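You operate a simulated robot arm through the tools that you are given. There is no shell and no other tool.

You run a simulated robot arm. Do the job below in one go: nothing can be reset, and whatever is moved stays where it is left.

TASK
Lift the blue drum's pump: yellow valve shut, both coupling levers free.
Fine: shut the valve on the pump and let the feed gauge drop before the levers; the selector of the stirrer and the ratchet handle stay as they are.

It is judged by the outcome, as a careful person would: the job done as asked, and still so three seconds after it is handed in. It fails if anything else is knocked over, pushed out of place, dropped, spilled or broken.

THE ROBOT
A 6-joint arm with a two-finger gripper, fixed in place. Base frame: the origin is at the foot of the arm, x ahead of it, y to its left, z up. Readings come in cm, degrees, newtons and seconds.
Its first joint turns from -166.0 to 166.0 degrees. Payload 2.45 kg.
Tool frame: the origin (TCP) lies between the finger pads and is the grasp point; the fingertips stand 2 cm ahead of it; z points along the fingers, y is the line along which they close. Largest opening 14 cm; the body of the gripper starts 16.8 cm behind the TCP.
Orientation is told as [roll, pitch, yaw] about the base's x, y, z axes, in that order, counted from this pose: with the fingers straight down and closing along the base's y, the tool's x points along the base's -x, its y along +y and its z along -z.

THE INTERFACE
- The arm moves only by the tool apply_moves. Its argument "steps" is a list of rows, each a list of 2 entries, a list of its own where there are three numbers: the shift along the tool's x, y, z in cm, then the turn, a rotation vector about the tool's x, y, z in degrees. In form: [[[tx, ty, tz], [ax, ay, az]], ...]. A call has 1 to 20 rows; each row shifts and turns the commanded pose from where the row before left it, along the tool's axes as they then stand. "grip" is the opening in per cent of the stroke, from 0 (shut) to 100 (fully open), set as the call begins (left out, the last holds). Each row takes 0.2 s and may step no farther than 5 cm and 8.6 degrees from the row before; otherwise, or with a gripper value out of range, the whole call is refused. A pose out of reach is approached as far as the arm can. The call stops where the force on the tool passes 90 N (or 10 N more than at its start, if that is more) or the arm is blocked; 0.2 s more then pass. Each finger travels about 4.5 cm/s and halts on what it meets, pressing with about 25 N; the grip force reading is that of the motor and also rises with nothing between the fingers. The clock runs only during rows and for 0.2 s after the last one: add rows that do not move to give the fingers time. It gives the time, the measured TCP pose, the force on the tool (base axes), the opening and the grip force at its end, in the units of the frame above (readings bear some noise), with the torque about the TCP (base axes, N m) and any sound that the robot's microphone picked up.
- Cameras (640 x 400 px; columns grow to the right, rows downward): "scene" is fixed at [5.1, -49.94, 174.28]; the picture's right is [0.87, -0.49, 0.00], its down [-0.21, -0.37, -0.91] and it looks along [0.45, 0.79, -0.42] (base axes); focal length 359 px, centre (320, 200). "wrist" rides on the gripper at [7.8, 1.1, -20.9] in the tool frame; the picture's right is [-0.14, 0.99, 0.00], its down [-0.92, -0.13, -0.37] and it looks along [-0.37, -0.05, 0.93] (tool axes); focal length 280 px, centre (320, 200). There is no depth. A picture from a camera that has moved, and an enlarged one, comes with that camera's place and axes in the base frame and with its lens.
- camera(camera): a new picture of that camera. No time passes.
- inspect(camera, box): a new picture of the part [left, top, right, bottom] of that camera's present view, enlarged. No time passes.
- close_job(): hands the job in; it is judged then, once.

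Nothing tells you positions but the pictures and the camera data. Unless the task says otherwise, let go and move clear before handing in.

The tools are called as a command line: name --argument value ..., lists and objects as JSON in quotes. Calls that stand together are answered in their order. apply_moves: Moves the arm, as the interface text tells. Its arguments: {"type":"object","properties":{"steps":{"type":"array","items":{"type":"array"}},"grip":{"type":"number"}},"required":["steps"]} The other tools are called the same way: camera (camera) takes a picture; inspect (camera, box) takes an enlarged picture of a part of a camera's view; close_job () hands the job in.

At the start:

```text
time_s: 0.0
eef_pos: [41.98, 38.0, 151.47]
orientation: [0.0, 0.0, 0.0]
wrist_force: [-0.6, -0.5, 1.2]
ft_torque: [0.02, 0.0, -0.02]
finger_gap: 14.01
grip_force: 0.0
```

scene: 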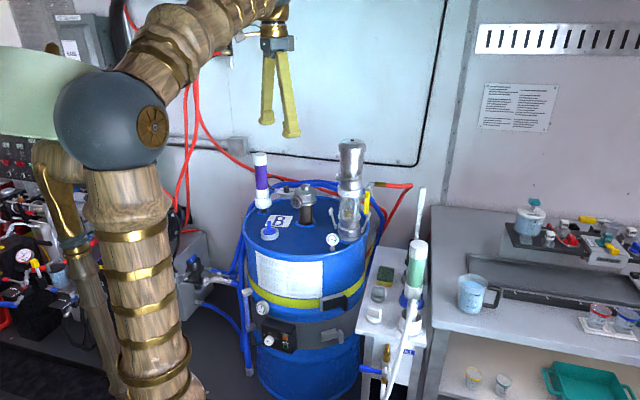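
wrist: 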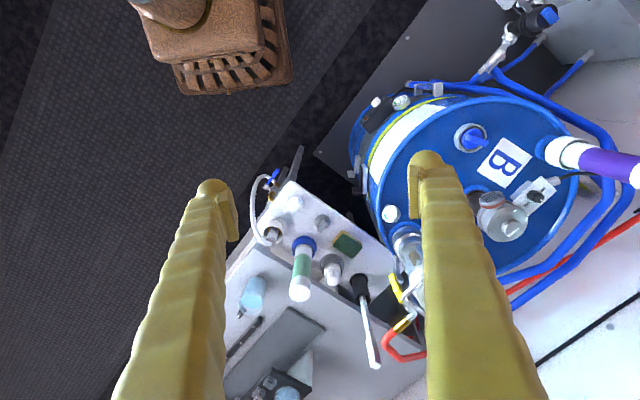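

I see a blue drum labelled B with several fittings on its lid: a purple-topped tube, a stirrer motor, a clear/steel pump with a yellow valve. I'll take enlarged looks before moving anything.

inspect --camera "scene" --box '[230, 130, 430, 255]'

inspect --camera "scene" --box '[310, 130, 420, 200]'

inspect --camera "scene" --box '[310, 180, 420, 250]'

inspect --camera "wrist" --box '[340, 80, 640, 370]'

inspect --camera "scene" --box '[340, 180, 450, 400]'

```text
3.20 times, centred on (330, 192) of scene
camera zoom: at [5.1, -49.94, 174.28], right [0.87, -0.49, 0.0], down [-0.21, -0.37, -0.91], along [0.45, 0.79, -0.42], focal length 1148 px, centre (288, 224)
```

zoom: 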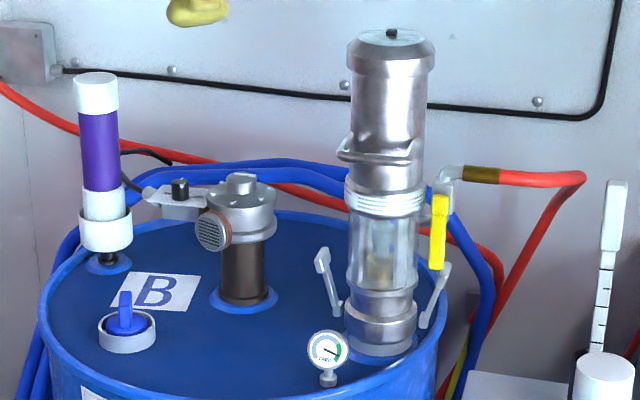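

```text
5.71 times, centred on (365, 165) of scene
camera zoom: at [5.1, -49.94, 174.28], right [0.87, -0.49, 0.0], down [-0.21, -0.37, -0.91], along [0.45, 0.79, -0.42], focal length 2049 px, centre (63, 400)
```

zoom: 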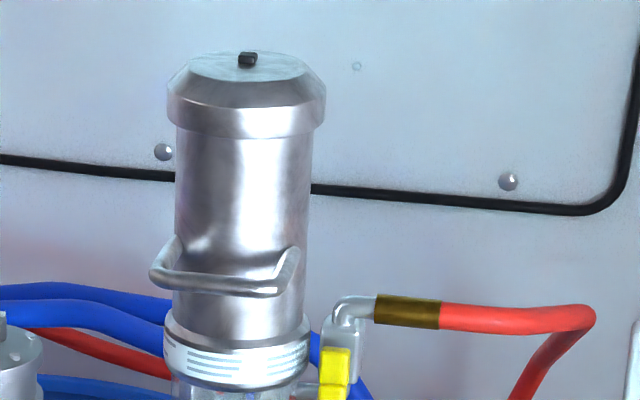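

```text
5.71 times, centred on (365, 215) of scene
camera zoom: at [5.1, -49.94, 174.28], right [0.87, -0.49, 0.0], down [-0.21, -0.37, -0.91], along [0.45, 0.79, -0.42], focal length 2049 px, centre (63, 114)
```

zoom: 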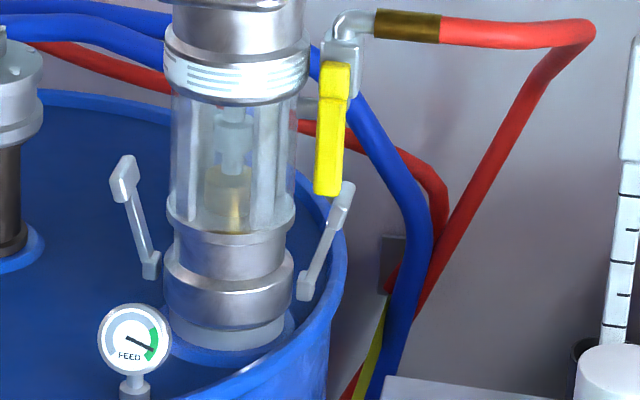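

```text
1.38 times, centred on (490, 225) of wrist
camera zoom: at [34.12, 39.11, 172.42], right [0.14, 0.99, 0.0], down [0.92, -0.13, 0.37], along [0.37, -0.05, -0.93], focal length 387 px, centre (86, 166)
```

zoom: 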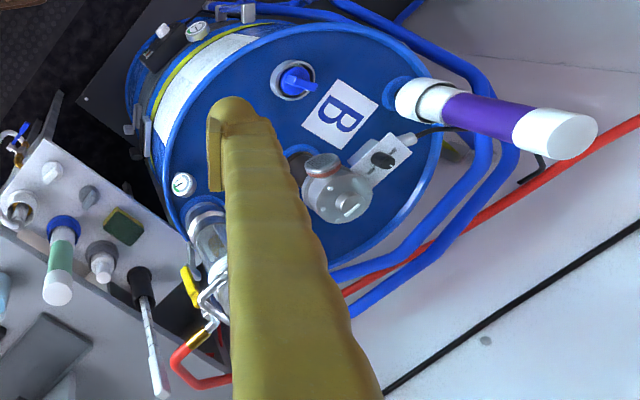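

```text
1.82 times, centred on (395, 290) of scene
camera zoom: at [5.1, -49.94, 174.28], right [0.87, -0.49, 0.0], down [-0.21, -0.37, -0.91], along [0.45, 0.79, -0.42], focal length 652 px, centre (184, 36)
```

zoom: 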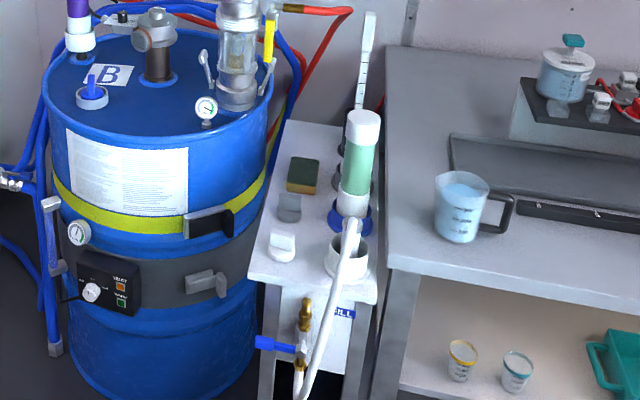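

The pump is at about (82, 60), with its coupling at z≈96 and its top at z≈138. The yellow valve is on its right-hand (-y) side near (84, 52, 114). I'll move the wrist camera to a free spot in front of the pump for closer views.

apply_moves --steps '[[[-1.0, 0, 4.0], [0, 0, 0]], [[-1.0, 0, 4.0], [0, 0, -7.5]], [[0, 0, 4.0], [0, 0, -7.5]], [[0, 0, 4.0], [0, 0, -7.5]], [[0, 0, 4.0], [0, 0, -7.5]], [[0, 0, 0], [0, -7.5, 0]], [[0, 0, 0], [0, -7.5, 0]], [[0, 0, 0], [0, -7.5, 0]], [[0, 0, 0], [0, -7.5, 0]], [[0, 0, 0], [0, -7.5, 0]], [[0, 0, 0], [0, -7.5, 0]]]'

```text
time_s: 2.4
eef_pos: [43.84, 37.92, 131.75]
orientation: [0.0, -45.1, 30.0]
wrist_force: [0.0, 0.8, 0.0]
ft_torque: [0.0, 0.0, 0.02]
finger_gap: 13.98
grip_force: 0.1
```

The arm followed the commands cleanly. I'll take pictures from here.

camera --camera "wrist"

camera --camera "scene"

inspect --camera "wrist" --box '[260, 60, 460, 260]'

```text
taken
camera wrist: at [25.77, 28.78, 140.78], right [-0.41, 0.91, 0.1], down [0.4, 0.08, 0.91], along [0.82, 0.41, -0.4], focal length 280 px, centre (320, 200)
```

wrist: 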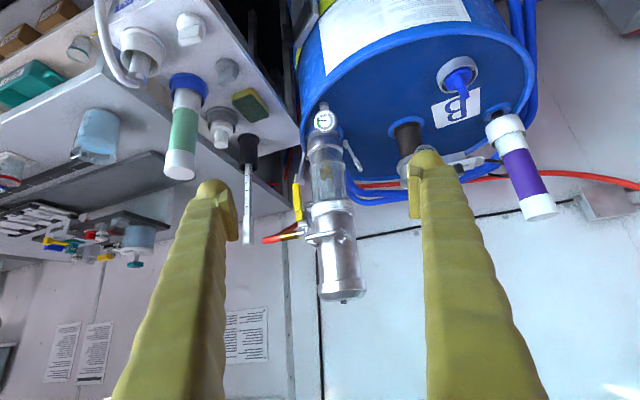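

```text
taken
```

scene: 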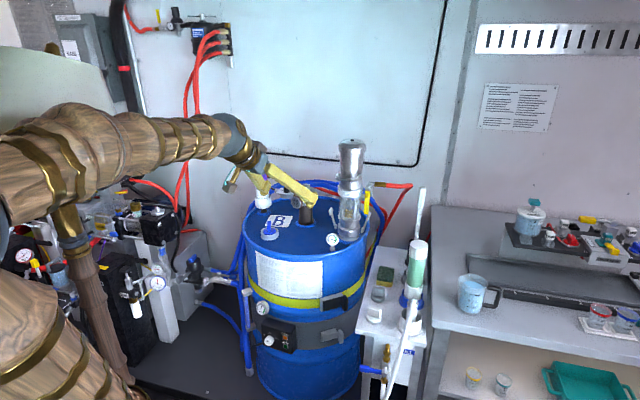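

```text
2.00 times, centred on (360, 160) of wrist
camera zoom: at [25.77, 28.78, 140.78], right [-0.41, 0.91, 0.1], down [0.4, 0.08, 0.91], along [0.82, 0.41, -0.4], focal length 561 px, centre (240, 280)
```

zoom: 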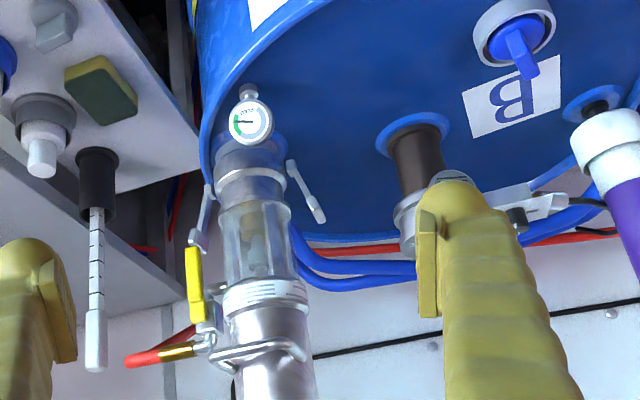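

I now have a closer but inverted view of the pump, and I'll zoom in on the valve, gauge and levers.

inspect --camera "wrist" --box '[280, 140, 370, 260]'

inspect --camera "wrist" --box '[280, 90, 390, 200]'

inspect --camera "scene" --box '[345, 170, 395, 220]'

inspect --camera "scene" --box '[320, 200, 385, 250]'

inspect --camera "scene" --box '[335, 250, 435, 390]'

```text
3.33 times, centred on (325, 200) of wrist
camera zoom: at [25.77, 28.78, 140.78], right [-0.41, 0.91, 0.1], down [0.4, 0.08, 0.91], along [0.82, 0.41, -0.4], focal length 935 px, centre (303, 200)
```

zoom: 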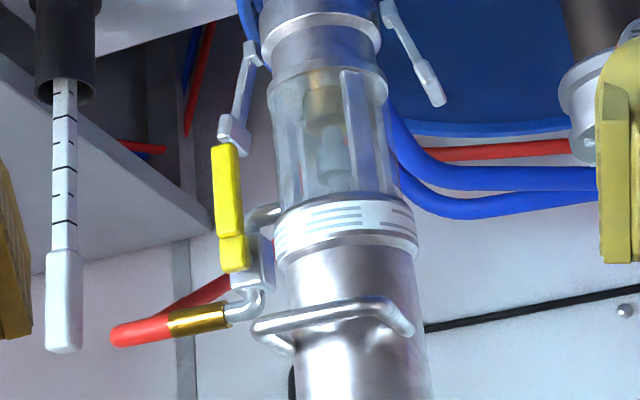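

```text
3.64 times, centred on (335, 145) of wrist
camera zoom: at [25.77, 28.78, 140.78], right [-0.41, 0.91, 0.1], down [0.4, 0.08, 0.91], along [0.82, 0.41, -0.4], focal length 1020 px, centre (266, 400)
```

zoom: 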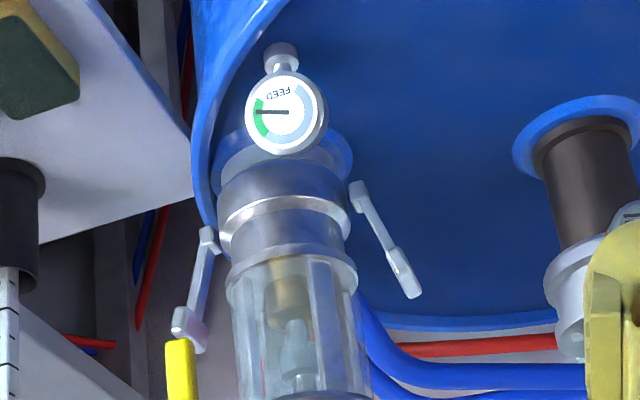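

```text
8.00 times, centred on (370, 195) of scene
camera zoom: at [5.1, -49.94, 174.28], right [0.87, -0.49, 0.0], down [-0.21, -0.37, -0.91], along [0.45, 0.79, -0.42], focal length 2869 px, centre (-80, 240)
```

zoom: 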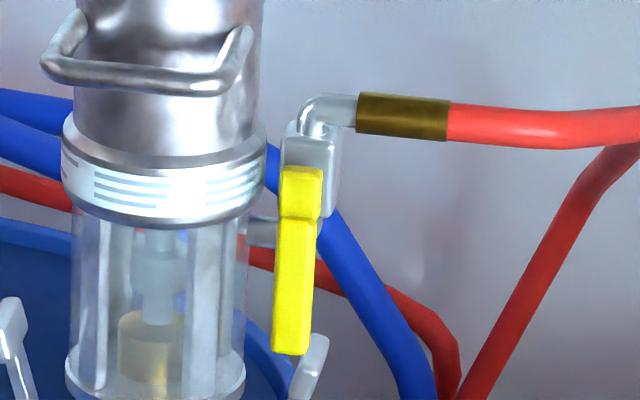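

```text
8.00 times, centred on (352, 225) of scene
camera zoom: at [5.1, -49.94, 174.28], right [0.87, -0.49, 0.0], down [-0.21, -0.37, -0.91], along [0.45, 0.79, -0.42], focal length 2869 px, centre (60, 0)
```

zoom: 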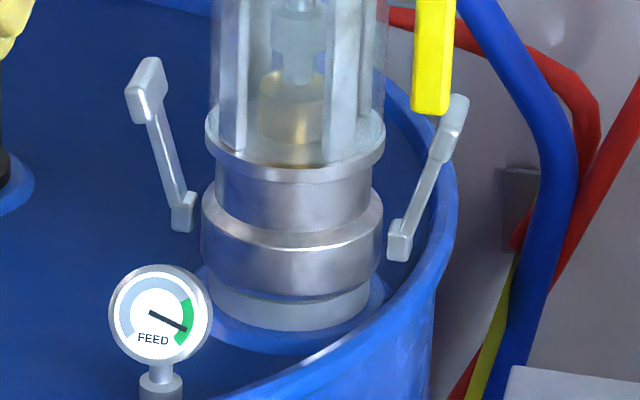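

```text
2.86 times, centred on (385, 320) of scene
camera zoom: at [5.1, -49.94, 174.28], right [0.87, -0.49, 0.0], down [-0.21, -0.37, -0.91], along [0.45, 0.79, -0.42], focal length 1025 px, centre (134, -143)
```

zoom: 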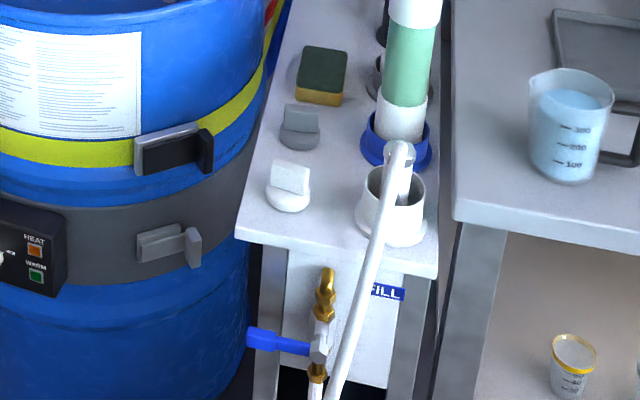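

The pump axis is at about (81.5, 59.5), with its front facing the arm. The valve lever hangs straight down from a pivot near z≈118, and the coupling levers stand up left and right with their tips at z≈106. The feed gauge reads in the green, so I'll bring the tool level, facing the pump from a safe distance.

apply_moves --steps '[[[-1.56, -2.2, 3.82], [0, 0, 0]], [[-1.56, -2.2, 3.82], [0, 0, 0]], [[-1.56, -2.2, 3.82], [0, 0, 0]], [[-1.56, -2.2, 3.82], [0, 0, 0]], [[-1.56, -2.2, 3.82], [0, 0, 0]], [[0, 0, 0], [0, -7.5, 0]], [[0, 0, 0], [0, -7.5, 0]], [[0, 0, 0], [0, -7.5, 0]], [[0, 0, 0], [0, -7.5, 0]], [[0, 0, 0], [0, -7.5, 0]], [[0, 0, 0], [0, -7.5, 0]], [[0, 0, 0], [-6.5, 0, 0]], [[0, 0, 0], [-6.5, 0, 0]]]'

camera --camera "wrist"

camera --camera "scene"

```text
time_s: 5.2
eef_pos: [65.86, 37.84, 123.62]
orientation: [178.4, -89.8, -135.3]
wrist_force: [0.3, -0.1, -0.7]
ft_torque: [0.02, -0.01, -0.03]
finger_gap: 14.01
grip_force: 0.0
out of reach, approached as far as the arm can: row 7
```

```text
taken
camera wrist: at [49.88, 24.49, 115.73], right [-0.68, 0.72, 0.14], down [-0.18, -0.35, 0.92], along [0.71, 0.6, 0.37], focal length 280 px, centre (320, 200)
```

wrist: 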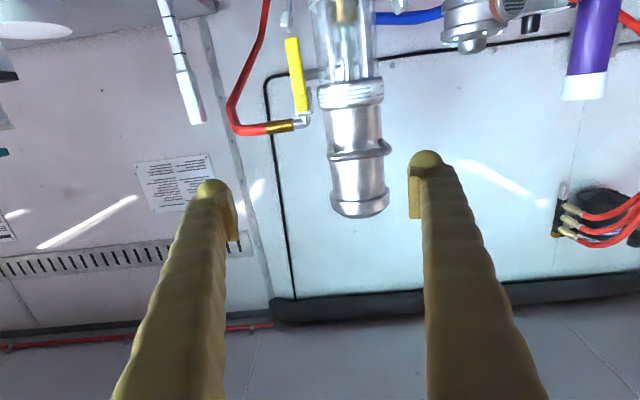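

```text
taken
```

scene: 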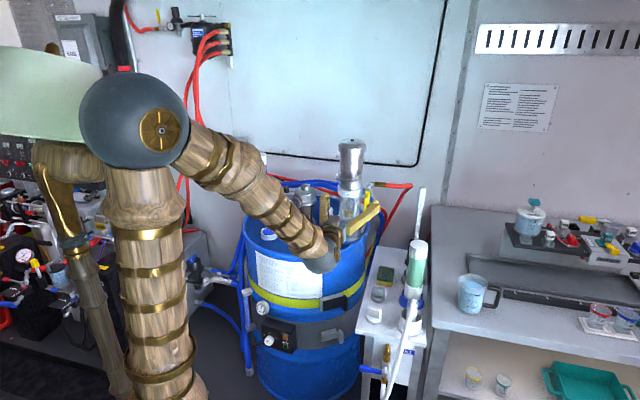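

The tool is level now: tool z points into the pump, tool y to scene-left and tool x down. I'll zoom in on the valve from here.

inspect --camera "wrist" --box '[260, 0, 420, 100]'

inspect --camera "wrist" --box '[260, 60, 420, 230]'

inspect --camera "scene" --box '[290, 170, 410, 280]'

```text
4.00 times, centred on (340, 50) of wrist
camera zoom: at [49.88, 24.49, 115.73], right [-0.68, 0.72, 0.14], down [-0.18, -0.35, 0.92], along [0.71, 0.6, 0.37], focal length 1122 px, centre (240, 800)
```

zoom: 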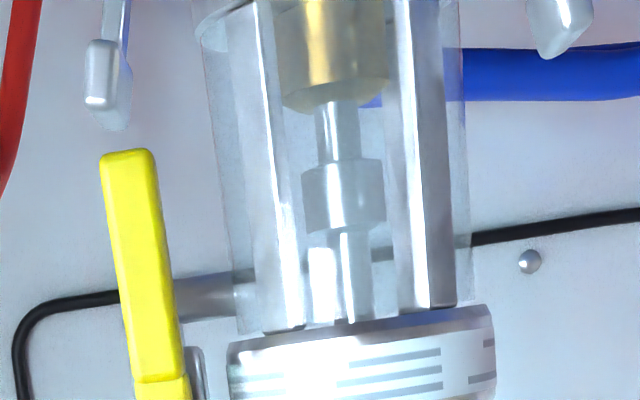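

```text
2.35 times, centred on (340, 145) of wrist
camera zoom: at [49.88, 24.49, 115.73], right [-0.68, 0.72, 0.14], down [-0.18, -0.35, 0.92], along [0.71, 0.6, 0.37], focal length 660 px, centre (273, 329)
```

zoom: 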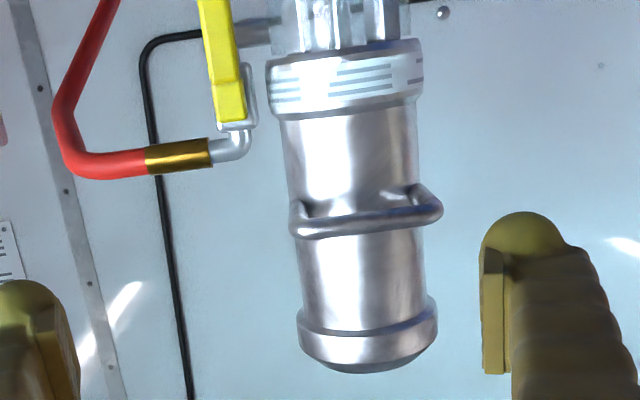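

```text
3.64 times, centred on (350, 225) of scene
camera zoom: at [5.1, -49.94, 174.28], right [0.87, -0.49, 0.0], down [-0.21, -0.37, -0.91], along [0.45, 0.79, -0.42], focal length 1304 px, centre (211, 109)
```

zoom: 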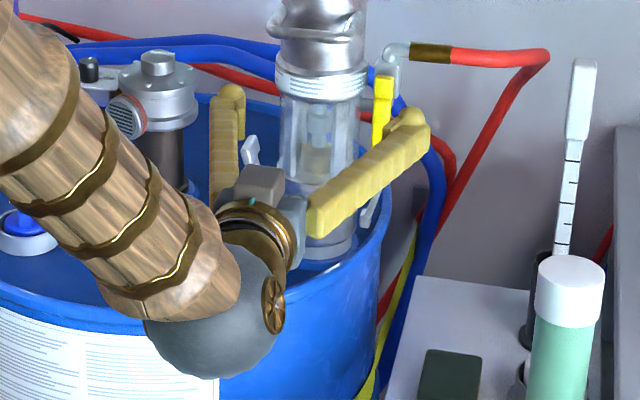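

The tool is aligned with the pump's left-right axis. I'll narrow the fingers to about 5 cm and move to a standoff in front of the valve lever at z≈111.5.

apply_moves --grip 36 --steps '[[[2.42, -0.38, 2.88], [0, 0, 0]], [[2.42, -0.38, 2.88], [0, 0, 0]], [[2.42, -0.38, 2.88], [0, 0, 0]], [[2.42, -0.38, 2.88], [0, 0, 0]], [[2.42, -0.38, 2.88], [0, 0, 0]], [[0, 0, 0], [0, 0, 0]]]'

camera --camera "wrist"

inspect --camera "scene" --box '[290, 170, 410, 280]'

```text
time_s: 6.6
eef_pos: [77.78, 46.66, 111.5]
orientation: [-124.8, -90.0, 167.8]
wrist_force: [0.4, 0.1, -1.4]
ft_torque: [0.02, 0.0, 0.0]
finger_gap: 5.04
grip_force: 0.0
```

```text
taken
camera wrist: at [61.65, 33.15, 103.65], right [-0.68, 0.72, 0.14], down [-0.18, -0.34, 0.92], along [0.71, 0.6, 0.37], focal length 280 px, centre (320, 200)
```

wrist: 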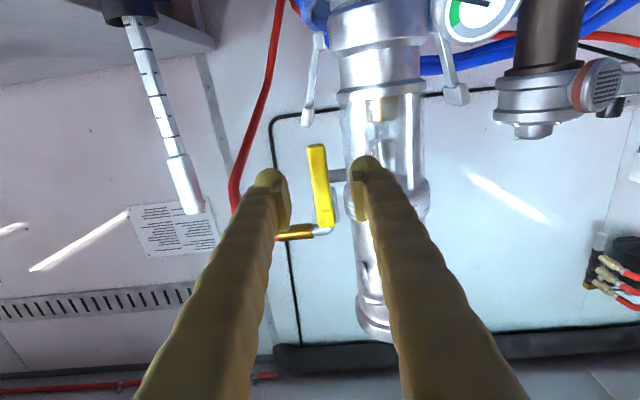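

```text
3.64 times, centred on (350, 225) of scene
camera zoom: at [5.1, -49.94, 174.28], right [0.87, -0.49, 0.0], down [-0.21, -0.37, -0.91], along [0.45, 0.79, -0.42], focal length 1304 px, centre (211, 109)
```

zoom: 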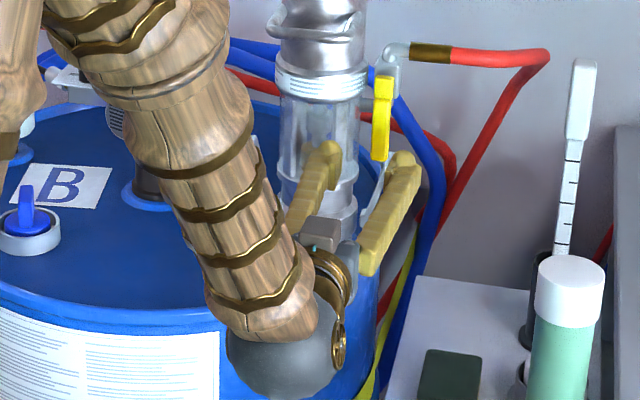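

The valve lever is centered between the fingers, about 7.5 cm ahead. I'll narrow to about 3.2 cm and advance 7 cm, which clears the sight glass.

apply_moves --grip 23 --steps '[[[0, 0, 0], [0, 0, 0]], [[0, 0, 0], [0, 0, 0]], [[0, 0, 2], [0, 0, 0]], [[0, 0, 2], [0, 0, 0]], [[0, 0, 1.5], [0, 0, 0]], [[0, 0, 0], [0, 0, 0]]]'

camera --camera "wrist"

inspect --camera "wrist" --box '[260, 100, 420, 240]'

inspect --camera "scene" --box '[320, 170, 400, 240]'

```text
time_s: 8.0
eef_pos: [81.66, 50.3, 111.23]
orientation: [-147.4, -90.0, -169.6]
wrist_force: [0.0, -0.2, -0.1]
ft_torque: [0.01, 0.0, 0.03]
finger_gap: 3.19
grip_force: 0.0
```

```text
taken
camera wrist: at [65.66, 36.82, 103.41], right [-0.68, 0.72, 0.14], down [-0.18, -0.34, 0.92], along [0.71, 0.6, 0.37], focal length 280 px, centre (320, 200)
```

wrist: 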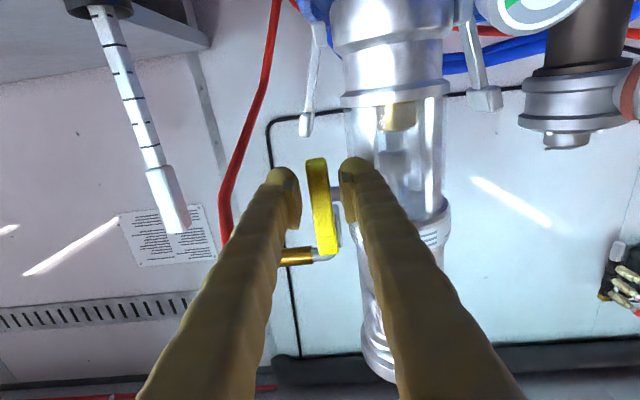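

```text
2.86 times, centred on (340, 170) of wrist
camera zoom: at [65.66, 36.82, 103.41], right [-0.68, 0.72, 0.14], down [-0.18, -0.34, 0.92], along [0.71, 0.6, 0.37], focal length 801 px, centre (263, 286)
```

zoom: 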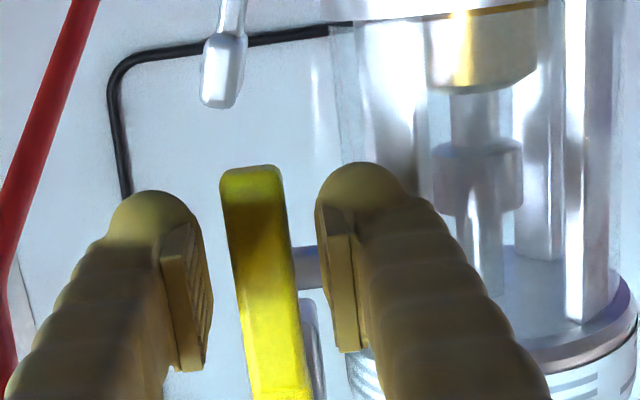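

```text
5.71 times, centred on (360, 205) of scene
camera zoom: at [5.1, -49.94, 174.28], right [0.87, -0.49, 0.0], down [-0.21, -0.37, -0.91], along [0.45, 0.79, -0.42], focal length 2049 px, centre (91, 171)
```

zoom: 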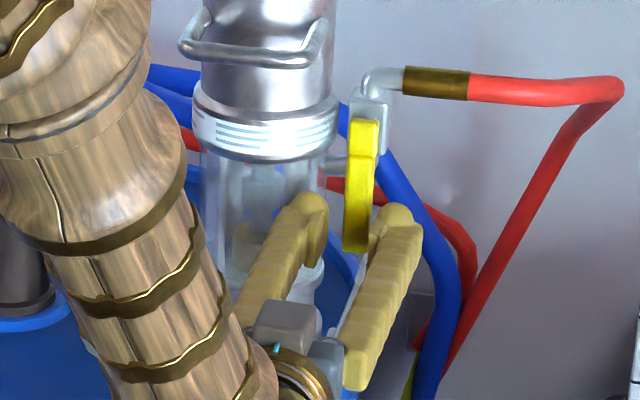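

The fingers straddle the lever with its front face about 2.5–3 cm ahead. I'll advance 2.5 cm more.

apply_moves --steps '[[[0, 0, 1.3], [0, 0, 0]], [[0, 0, 1.2], [0, 0, 0]], [[0, 0, 0], [0, 0, 0]]]'

inspect --camera "wrist" --box '[260, 100, 420, 260]'

inspect --camera "scene" --box '[320, 170, 400, 240]'

```text
time_s: 8.8
eef_pos: [83.67, 51.95, 111.47]
orientation: [103.4, -89.9, -60.4]
wrist_force: [-3.1, -27.8, -3.2]
ft_torque: [-0.08, -0.05, 0.56]
finger_gap: 2.08
grip_force: 0.0
```

```text
2.50 times, centred on (340, 180) of wrist
camera zoom: at [67.62, 38.48, 103.51], right [-0.67, 0.73, 0.14], down [-0.18, -0.34, 0.92], along [0.72, 0.6, 0.37], focal length 701 px, centre (270, 250)
```

zoom: 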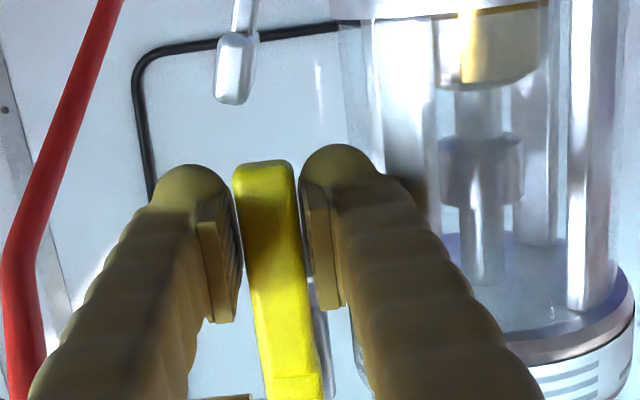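

```text
5.71 times, centred on (360, 205) of scene
camera zoom: at [5.1, -49.94, 174.28], right [0.87, -0.49, 0.0], down [-0.21, -0.37, -0.91], along [0.45, 0.79, -0.42], focal length 2049 px, centre (91, 171)
```

zoom: 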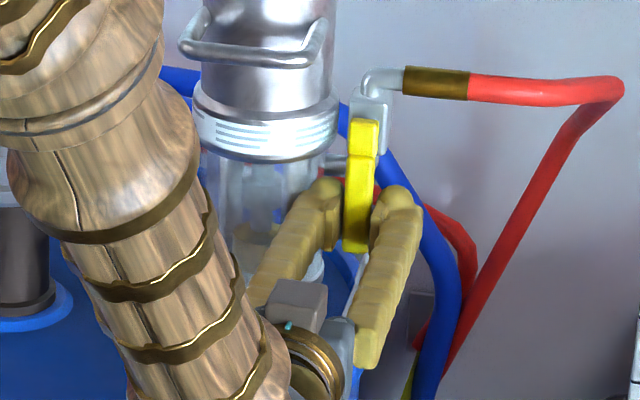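

The left finger has touched the sight glass: there's a sideways force of about 28 N and the fingers were squeezed to 2.1 cm. I'll back off at once and check.

apply_moves --grip 18 --steps '[[[0, -0.2, -1.0], [0, 0, 0]], [[0, 0, 0], [0, 0, 0]]]'

inspect --camera "wrist" --box '[260, 100, 420, 260]'

inspect --camera "scene" --box '[320, 130, 400, 250]'

```text
time_s: 9.4
eef_pos: [83.0, 51.15, 111.28]
orientation: [-117.7, -90.0, 160.5]
wrist_force: [1.0, 0.6, 0.9]
ft_torque: [0.03, 0.0, 0.02]
finger_gap: 2.49
grip_force: 0.1
```

```text
2.50 times, centred on (340, 180) of wrist
camera zoom: at [66.97, 37.64, 103.48], right [-0.68, 0.72, 0.14], down [-0.18, -0.34, 0.92], along [0.71, 0.6, 0.37], focal length 701 px, centre (270, 250)
```

zoom: 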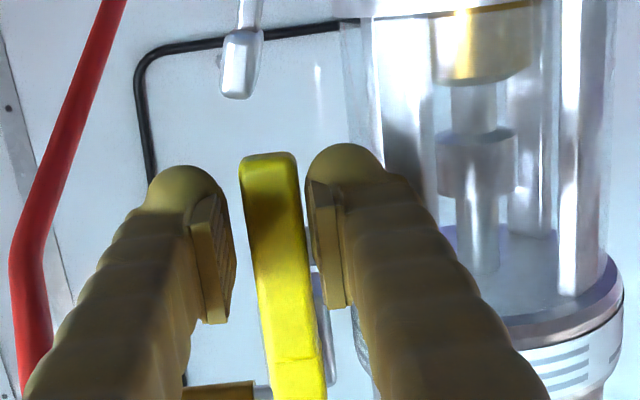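

```text
3.33 times, centred on (360, 190) of scene
camera zoom: at [5.1, -49.94, 174.28], right [0.87, -0.49, 0.0], down [-0.21, -0.37, -0.91], along [0.45, 0.79, -0.42], focal length 1195 px, centre (187, 233)
```

zoom: 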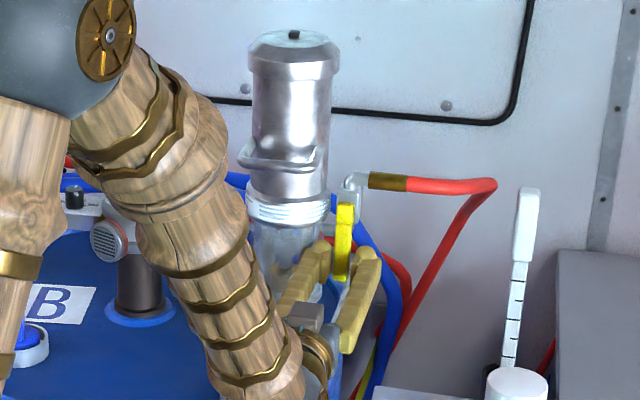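

It's clear again, and the lever is between the fingertips. I'll center on it and close gently to see how wide it is and whether I have it.

apply_moves --grip 5 --steps '[[[0, 0.2, 0], [0, 0, 0]], [[0, 0, 0], [0, 0, 0]], [[0, 0, 0], [0, 0, 0]], [[0, 0, 0], [0, 0, 0]]]'

inspect --camera "wrist" --box '[260, 100, 420, 260]'

```text
time_s: 10.4
eef_pos: [82.84, 51.24, 111.31]
orientation: [-39.6, -90.0, 82.6]
wrist_force: [3.7, 3.1, -4.7]
ft_torque: [-0.18, 0.25, 0.09]
finger_gap: 1.76
grip_force: 43.6
```

```text
2.50 times, centred on (340, 180) of wrist
camera zoom: at [66.83, 37.78, 103.53], right [-0.68, 0.72, 0.14], down [-0.18, -0.34, 0.92], along [0.71, 0.6, 0.36], focal length 701 px, centre (270, 250)
```

zoom: 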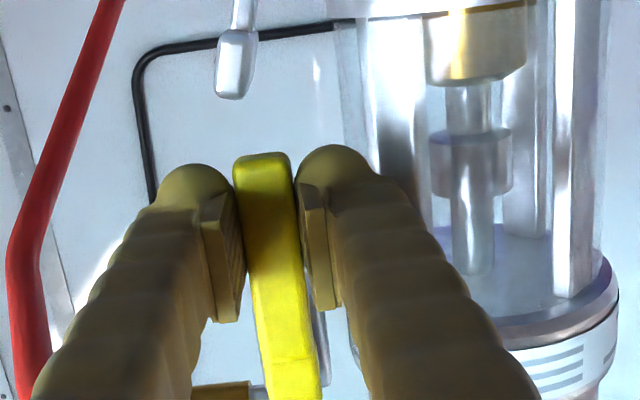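

The lever is held, 1.76 cm wide. I'll relax a little and advance 0.7 cm for a better hold, watching the force, then grip again.

apply_moves --grip 14.5 --steps '[[[0, 0, 0], [0, 0, 0]], [[0, 0, 0.4], [0, 0, 0]], [[0, 0, 0.3], [0, 0, 0]], [[0, 0, 0], [0, 0, 0]]]'

```text
time_s: 11.4
eef_pos: [83.36, 51.55, 111.42]
orientation: [-151.5, -90.0, -165.4]
wrist_force: [0.1, 0.7, 1.2]
ft_torque: [-0.01, 0.02, 0.02]
finger_gap: 2.07
grip_force: 0.4
```

No contact at this depth. With the fingers loosely caged around the lever, I'll swing it outward (scene-right) about its pivot, starting with about 30° as a test.

apply_moves --steps '[[[-0.055, -0.835, 0], [0, 0, -7.5]], [[-0.055, -0.835, 0], [0, 0, -7.5]], [[-0.055, -0.835, 0], [0, 0, -7.5]], [[-0.055, -0.835, 0], [0, 0, -7.5]], [[0, 0, 0], [0, 0, 0]]]'

camera --camera "wrist"

inspect --camera "scene" --box '[310, 130, 410, 260]'

```text
time_s: 12.6
eef_pos: [85.49, 49.27, 112.31]
orientation: [-90.0, -59.9, 132.9]
wrist_force: [-0.6, 0.0, -0.2]
ft_torque: [0.01, 0.01, 0.02]
finger_gap: 2.06
grip_force: 0.4
```

```text
taken
camera wrist: at [72.27, 32.88, 104.98], right [-0.63, 0.68, -0.38], down [-0.51, 0.01, 0.86], along [0.59, 0.74, 0.34], focal length 280 px, centre (320, 200)
```

wrist: 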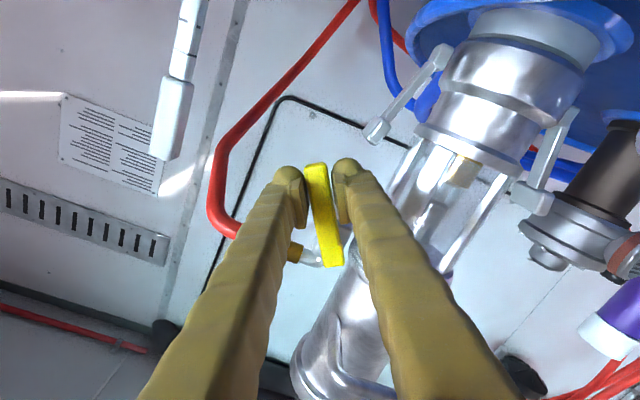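

```text
3.08 times, centred on (360, 195) of scene
camera zoom: at [5.1, -49.94, 174.28], right [0.87, -0.49, 0.0], down [-0.21, -0.37, -0.91], along [0.45, 0.79, -0.42], focal length 1103 px, centre (197, 215)
```

zoom: 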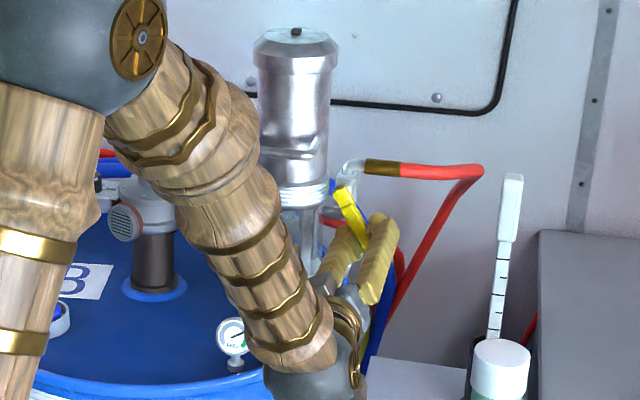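

The lever turns easily with the fingers. I'll continue the swing to a full quarter turn.

apply_moves --steps '[[[-0.055, -0.835, 0], [0, 0, -7.5]], [[-0.055, -0.835, 0], [0, 0, -7.5]], [[-0.055, -0.835, 0], [0, 0, -7.5]], [[-0.055, -0.835, 0], [0, 0, -7.5]], [[-0.055, -0.835, 0], [0, 0, -7.5]], [[-0.055, -0.835, 0], [0, 0, -7.5]], [[-0.055, -0.835, 0], [0, 0, -7.5]], [[0, 0, 0], [0, 0, 0]]]'

camera --camera "wrist"

inspect --camera "scene" --box '[310, 130, 410, 260]'

```text
time_s: 14.4
eef_pos: [87.66, 47.18, 117.17]
orientation: [-90.1, -7.5, 133.0]
wrist_force: [1.3, -0.7, 1.6]
ft_torque: [-0.03, -0.02, -0.01]
finger_gap: 2.14
grip_force: 0.5
```

```text
taken
camera wrist: at [77.53, 27.28, 114.98], right [-0.18, 0.19, -0.96], down [-0.88, 0.41, 0.25], along [0.44, 0.89, 0.1], focal length 280 px, centre (320, 200)
```

wrist: 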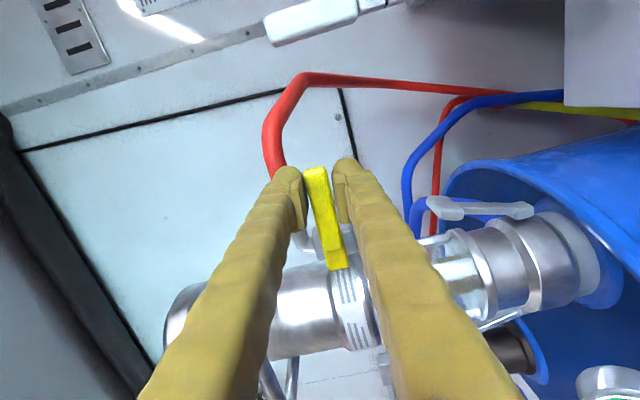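

```text
3.08 times, centred on (360, 195) of scene
camera zoom: at [5.1, -49.94, 174.28], right [0.87, -0.49, 0.0], down [-0.21, -0.37, -0.91], along [0.45, 0.79, -0.42], focal length 1103 px, centre (197, 215)
```

zoom: 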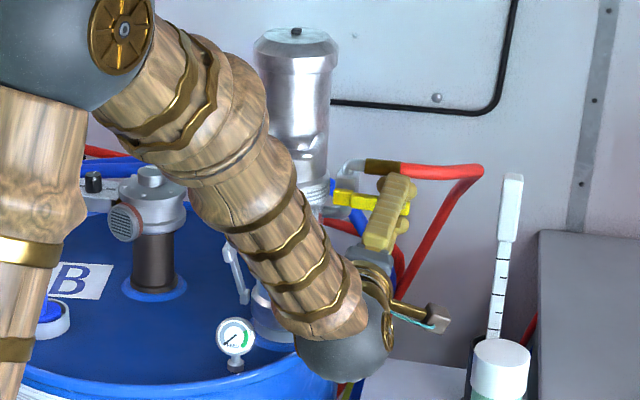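

The lever is close to horizontal and the feed gauge needle is already dropping. I'll push to the end stop carefully with a bit more rotation.

apply_moves --steps '[[[-0.03, -0.56, 0], [0, 0, -5]], [[-0.03, -0.56, 0], [0, 0, -5]], [[0, 0, 0], [0, 0, 0]]]'

camera --camera "wrist"

inspect --camera "scene" --box '[310, 150, 410, 260]'

```text
time_s: 15.2
eef_pos: [87.66, 47.01, 118.12]
orientation: [-89.9, 2.4, 132.9]
wrist_force: [-6.1, 5.5, -16.8]
ft_torque: [0.14, 0.36, 0.13]
finger_gap: 3.11
grip_force: 8.0
```

```text
taken
camera wrist: at [77.72, 27.0, 117.36], right [-0.07, 0.07, -1.0], down [-0.9, 0.43, 0.09], along [0.43, 0.9, 0.03], focal length 280 px, centre (320, 200)
```

wrist: 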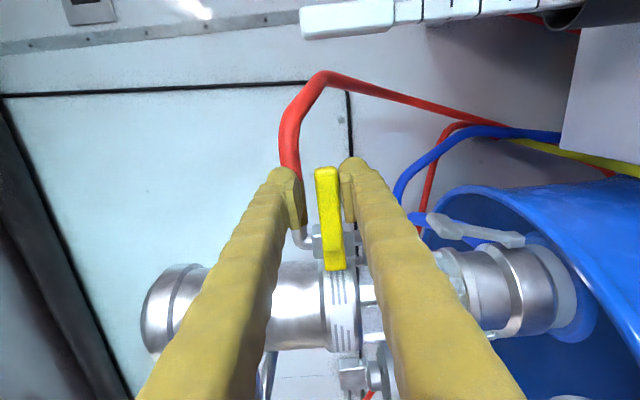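

```text
3.64 times, centred on (360, 205) of scene
camera zoom: at [5.1, -49.94, 174.28], right [0.87, -0.49, 0.0], down [-0.21, -0.37, -0.91], along [0.45, 0.79, -0.42], focal length 1304 px, centre (174, 182)
```

zoom: 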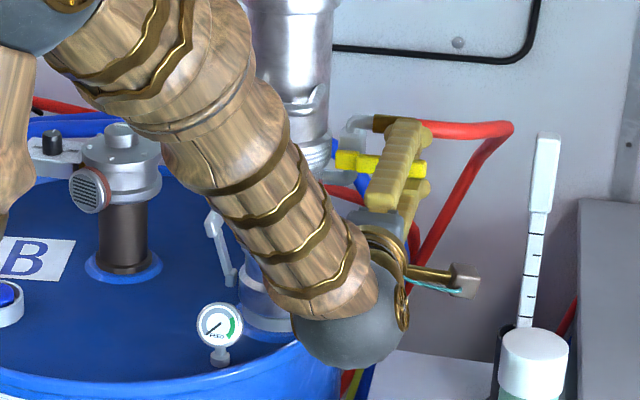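

The lever is at its stop: it's horizontal, resistance has built up, and the gauge needle has fallen to the low end. I'll ease off, open the fingers a little and back straight out.

apply_moves --grip 27 --steps '[[[-0.01, 0.3, 0], [0, 0, 2.5]], [[0, 0, 0], [0, 0, 0]], [[0, 0, 0], [0, 0, 0]], [[0, 0, -2], [0, 0, 0]], [[0, 0, -3], [0, 0, 0]], [[0, 0, -4], [0, 0, 0]], [[0, 0, -4], [0, 0, 0]]]'

camera --camera "wrist"

inspect --camera "scene" --box '[310, 130, 410, 260]'

```text
time_s: 16.8
eef_pos: [78.05, 38.15, 117.91]
orientation: [-89.9, 0.0, 132.8]
wrist_force: [0.3, -1.0, -0.1]
ft_torque: [0.01, 0.04, -0.01]
finger_gap: 3.8
grip_force: 0.1
```

```text
taken
camera wrist: at [68.1, 18.23, 116.83], right [-0.09, 0.1, -0.99], down [-0.9, 0.42, 0.13], along [0.43, 0.9, 0.05], focal length 280 px, centre (320, 200)
```

wrist: 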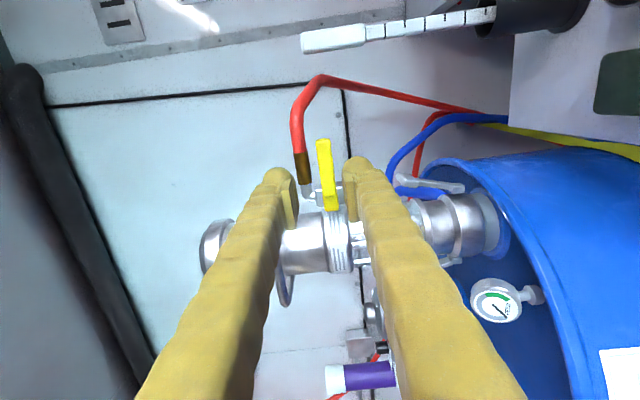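

```text
3.08 times, centred on (360, 195) of scene
camera zoom: at [5.1, -49.94, 174.28], right [0.87, -0.49, 0.0], down [-0.21, -0.37, -0.91], along [0.45, 0.79, -0.42], focal length 1103 px, centre (197, 215)
```

zoom: 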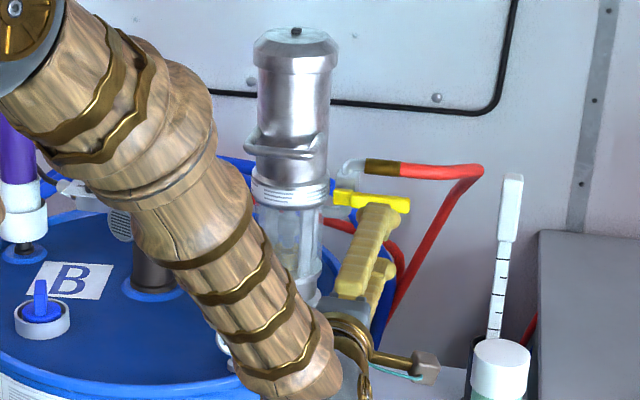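

The valve stays turned after release. I'll look closely at the lever angle and the gauge.

inspect --camera "scene" --box '[345, 170, 395, 210]'

inspect --camera "wrist" --box '[280, 120, 380, 220]'

inspect --camera "wrist" --box '[450, 260, 550, 340]'

```text
10.00 times, centred on (370, 190) of scene
camera zoom: at [5.1, -49.94, 174.28], right [0.87, -0.49, 0.0], down [-0.21, -0.37, -0.91], along [0.45, 0.79, -0.42], focal length 3586 px, centre (-180, 300)
```

zoom: 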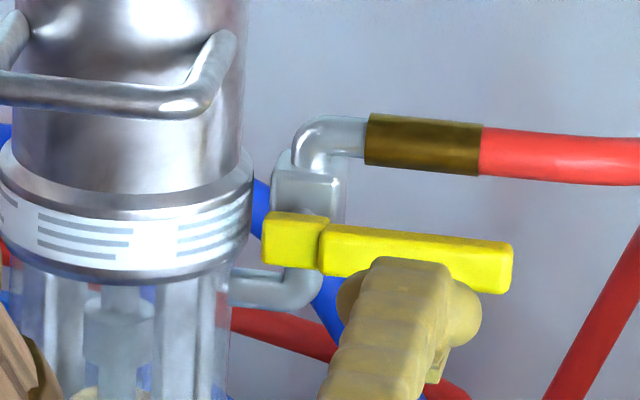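

```text
4.00 times, centred on (330, 170) of wrist
camera zoom: at [68.1, 18.23, 116.83], right [-0.09, 0.1, -0.99], down [-0.9, 0.42, 0.13], along [0.43, 0.9, 0.05], focal length 1122 px, centre (280, 320)
```

zoom: 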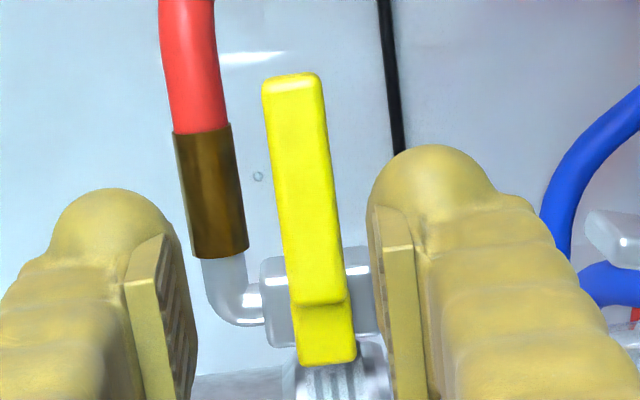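

```text
5.00 times, centred on (500, 300) of wrist
camera zoom: at [68.1, 18.23, 116.83], right [-0.09, 0.1, -0.99], down [-0.9, 0.42, 0.13], along [0.43, 0.9, 0.05], focal length 1402 px, centre (-580, -300)
```

zoom: 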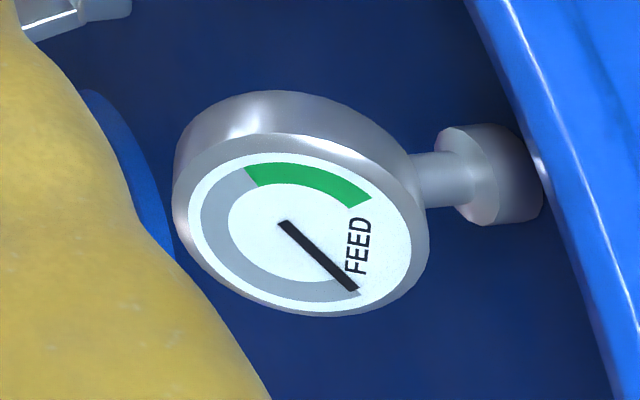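

The valve is fully shut (the handle is horizontal) and the feed gauge has dropped to the bottom of its scale. Next is the left coupling lever, so I'll turn the wrist back upright and move to a standoff in front of its tip.

apply_moves --grip 24 --steps '[[[0, 0, 0], [0, 0, 8]], [[0, 0, 0], [0, 0, 8]], [[0, 0, 0], [0, 0, 8]], [[0, 0, 0], [0, 0, 8]], [[0, 0, 0], [0, 0, 8]], [[0, 0, 0], [0, 0, 8]], [[0, 0, 0], [0, 0, 8]], [[0, 0, 0], [0, 0, 8]], [[0, 0, 0], [0, 0, 8]], [[0, 0, 0], [0, 0, 8]], [[0.995, 3.85, 0.5], [0, 0, 0]], [[0.995, 3.85, 0.5], [0, 0, 0]], [[0.995, 3.85, 0.5], [0, 0, 0]], [[0.995, 3.85, 0.5], [0, 0, 0]], [[0.995, 3.85, 0.5], [0, 0, 0]], [[0.995, 3.85, 0.5], [0, 0, 0]], [[0, 0, 0], [0, 0, 0]]]'

camera --camera "wrist"

camera --camera "scene"

inspect --camera "wrist" --box '[240, 60, 400, 220]'

```text
time_s: 20.4
eef_pos: [65.5, 56.56, 108.23]
orientation: [-90.1, -80.0, 133.1]
wrist_force: [0.0, 0.8, 0.1]
ft_torque: [0.03, 0.01, -0.02]
finger_gap: 3.36
grip_force: 0.1
```

```text
taken
camera wrist: at [50.4, 42.08, 100.34], right [-0.68, 0.73, -0.04], down [-0.29, -0.23, 0.93], along [0.67, 0.64, 0.37], focal length 280 px, centre (320, 200)
```

wrist: 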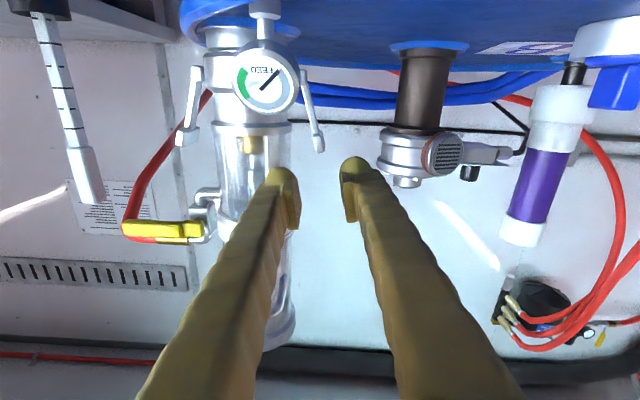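

```text
taken
```

scene: 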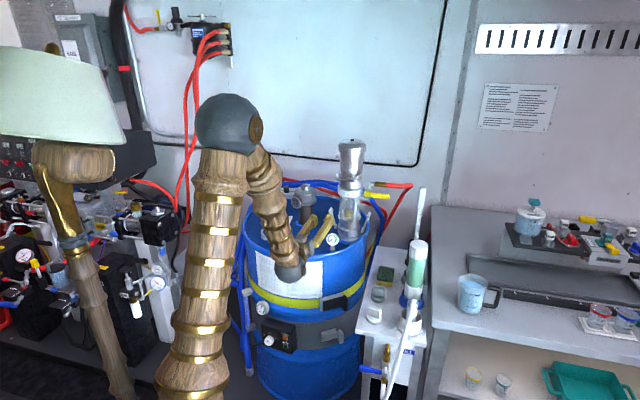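

```text
2.50 times, centred on (320, 140) of wrist
camera zoom: at [50.4, 42.08, 100.34], right [-0.68, 0.73, -0.04], down [-0.29, -0.23, 0.93], along [0.67, 0.64, 0.37], focal length 701 px, centre (320, 350)
```

zoom: 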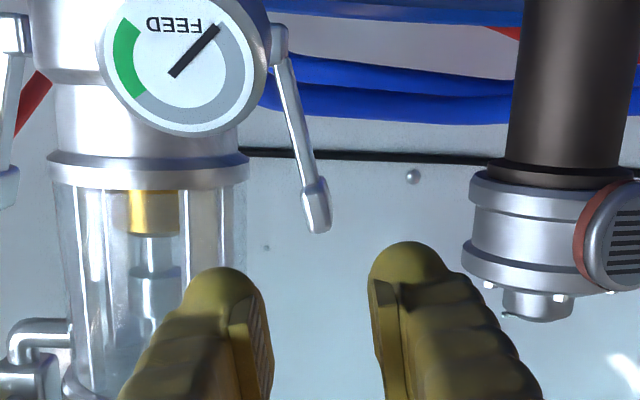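

The left lever's knob is straight ahead, about 13.7 cm deep and slightly below the TCP. I'll narrow to 2.6 cm and advance 9 cm for a closer look before straddling it.

apply_moves --grip 18.5 --steps '[[[0.4, 0.1, 3], [0, 0, 0]], [[0.4, 0, 3], [0, 0, 0]], [[0, 0, 3], [0, 0, 0]], [[0, 0, 0], [0, 0, 0]]]'

camera --camera "wrist"

inspect --camera "wrist" --box '[240, 80, 400, 240]'

inspect --camera "scene" --box '[280, 170, 400, 290]'

```text
time_s: 21.4
eef_pos: [72.26, 62.5, 107.19]
orientation: [-90.0, -80.0, 133.0]
wrist_force: [-0.2, -0.7, -0.1]
ft_torque: [0.01, 0.02, 0.03]
finger_gap: 2.59
grip_force: 0.1
```

```text
taken
camera wrist: at [57.13, 48.06, 99.27], right [-0.68, 0.73, -0.04], down [-0.29, -0.23, 0.93], along [0.67, 0.64, 0.37], focal length 280 px, centre (320, 200)
```

wrist: 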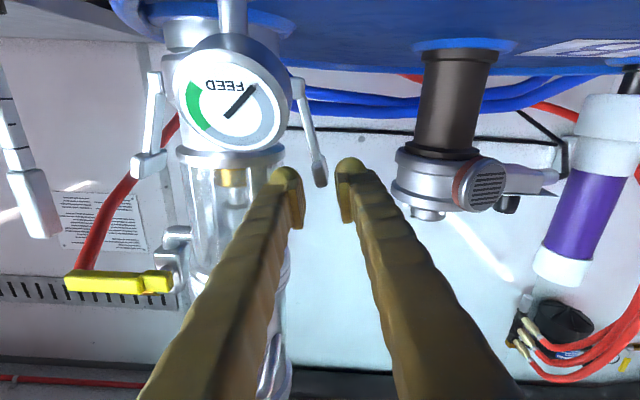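

```text
2.50 times, centred on (320, 160) of wrist
camera zoom: at [57.13, 48.06, 99.27], right [-0.68, 0.73, -0.04], down [-0.29, -0.23, 0.93], along [0.67, 0.64, 0.37], focal length 701 px, centre (320, 300)
```

zoom: 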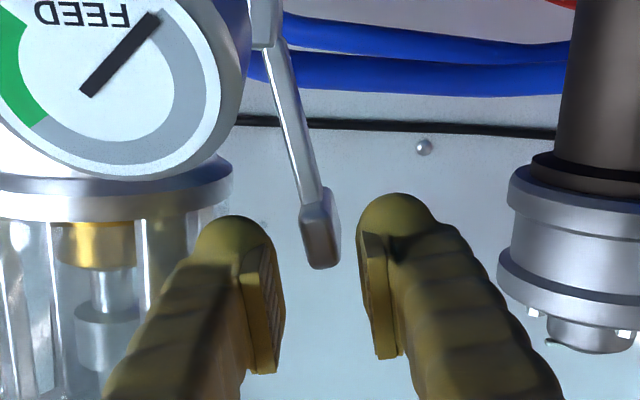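

```text
3.33 times, centred on (340, 230) of scene
camera zoom: at [5.1, -49.94, 174.28], right [0.87, -0.49, 0.0], down [-0.21, -0.37, -0.91], along [0.45, 0.79, -0.42], focal length 1195 px, centre (253, 100)
```

zoom: 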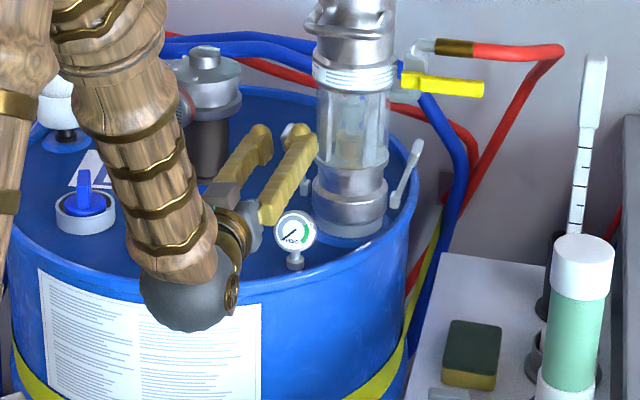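

The knob sits laterally centered between the fingertips and is only 2–4 cm ahead. I'll advance 2 cm and re-check.

apply_moves --steps '[[[0, 0.05, 1], [0, 0, 0]], [[0, 0, 1], [0, 0, 0]], [[0, 0, 0], [0, 0, 0]]]'

inspect --camera "wrist" --box '[240, 80, 400, 240]'

inspect --camera "scene" --box '[310, 190, 380, 260]'

```text
time_s: 22.2
eef_pos: [73.58, 63.87, 107.25]
orientation: [-90.0, -80.0, 133.1]
wrist_force: [-20.8, -4.5, 1.6]
ft_torque: [-0.08, 0.11, -0.56]
finger_gap: 1.97
grip_force: 0.1
```

```text
2.50 times, centred on (320, 160) of wrist
camera zoom: at [58.43, 49.37, 99.32], right [-0.68, 0.73, -0.04], down [-0.29, -0.23, 0.93], along [0.67, 0.64, 0.37], focal length 701 px, centre (320, 300)
```

zoom: 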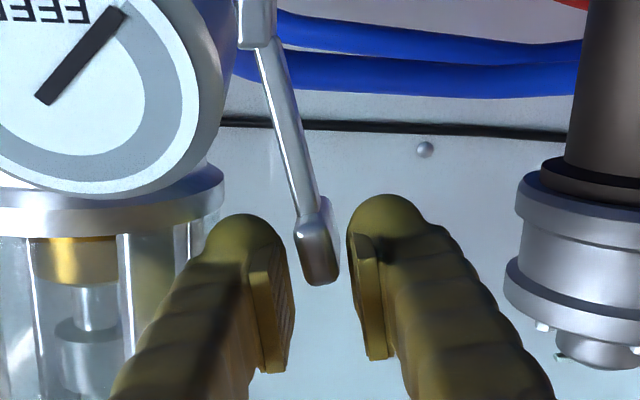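

```text
5.71 times, centred on (345, 225) of scene
camera zoom: at [5.1, -49.94, 174.28], right [0.87, -0.49, 0.0], down [-0.21, -0.37, -0.91], along [0.45, 0.79, -0.42], focal length 2049 px, centre (177, 57)
```

zoom: 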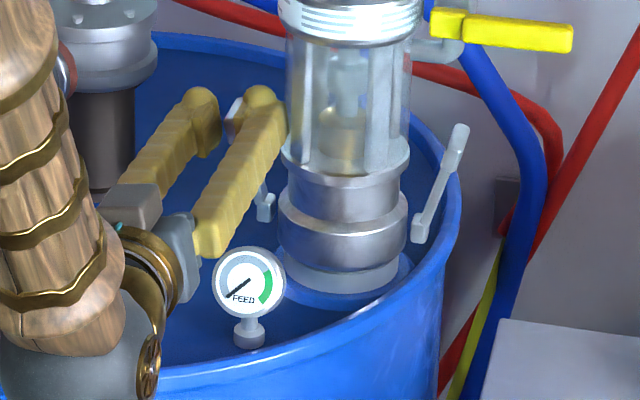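

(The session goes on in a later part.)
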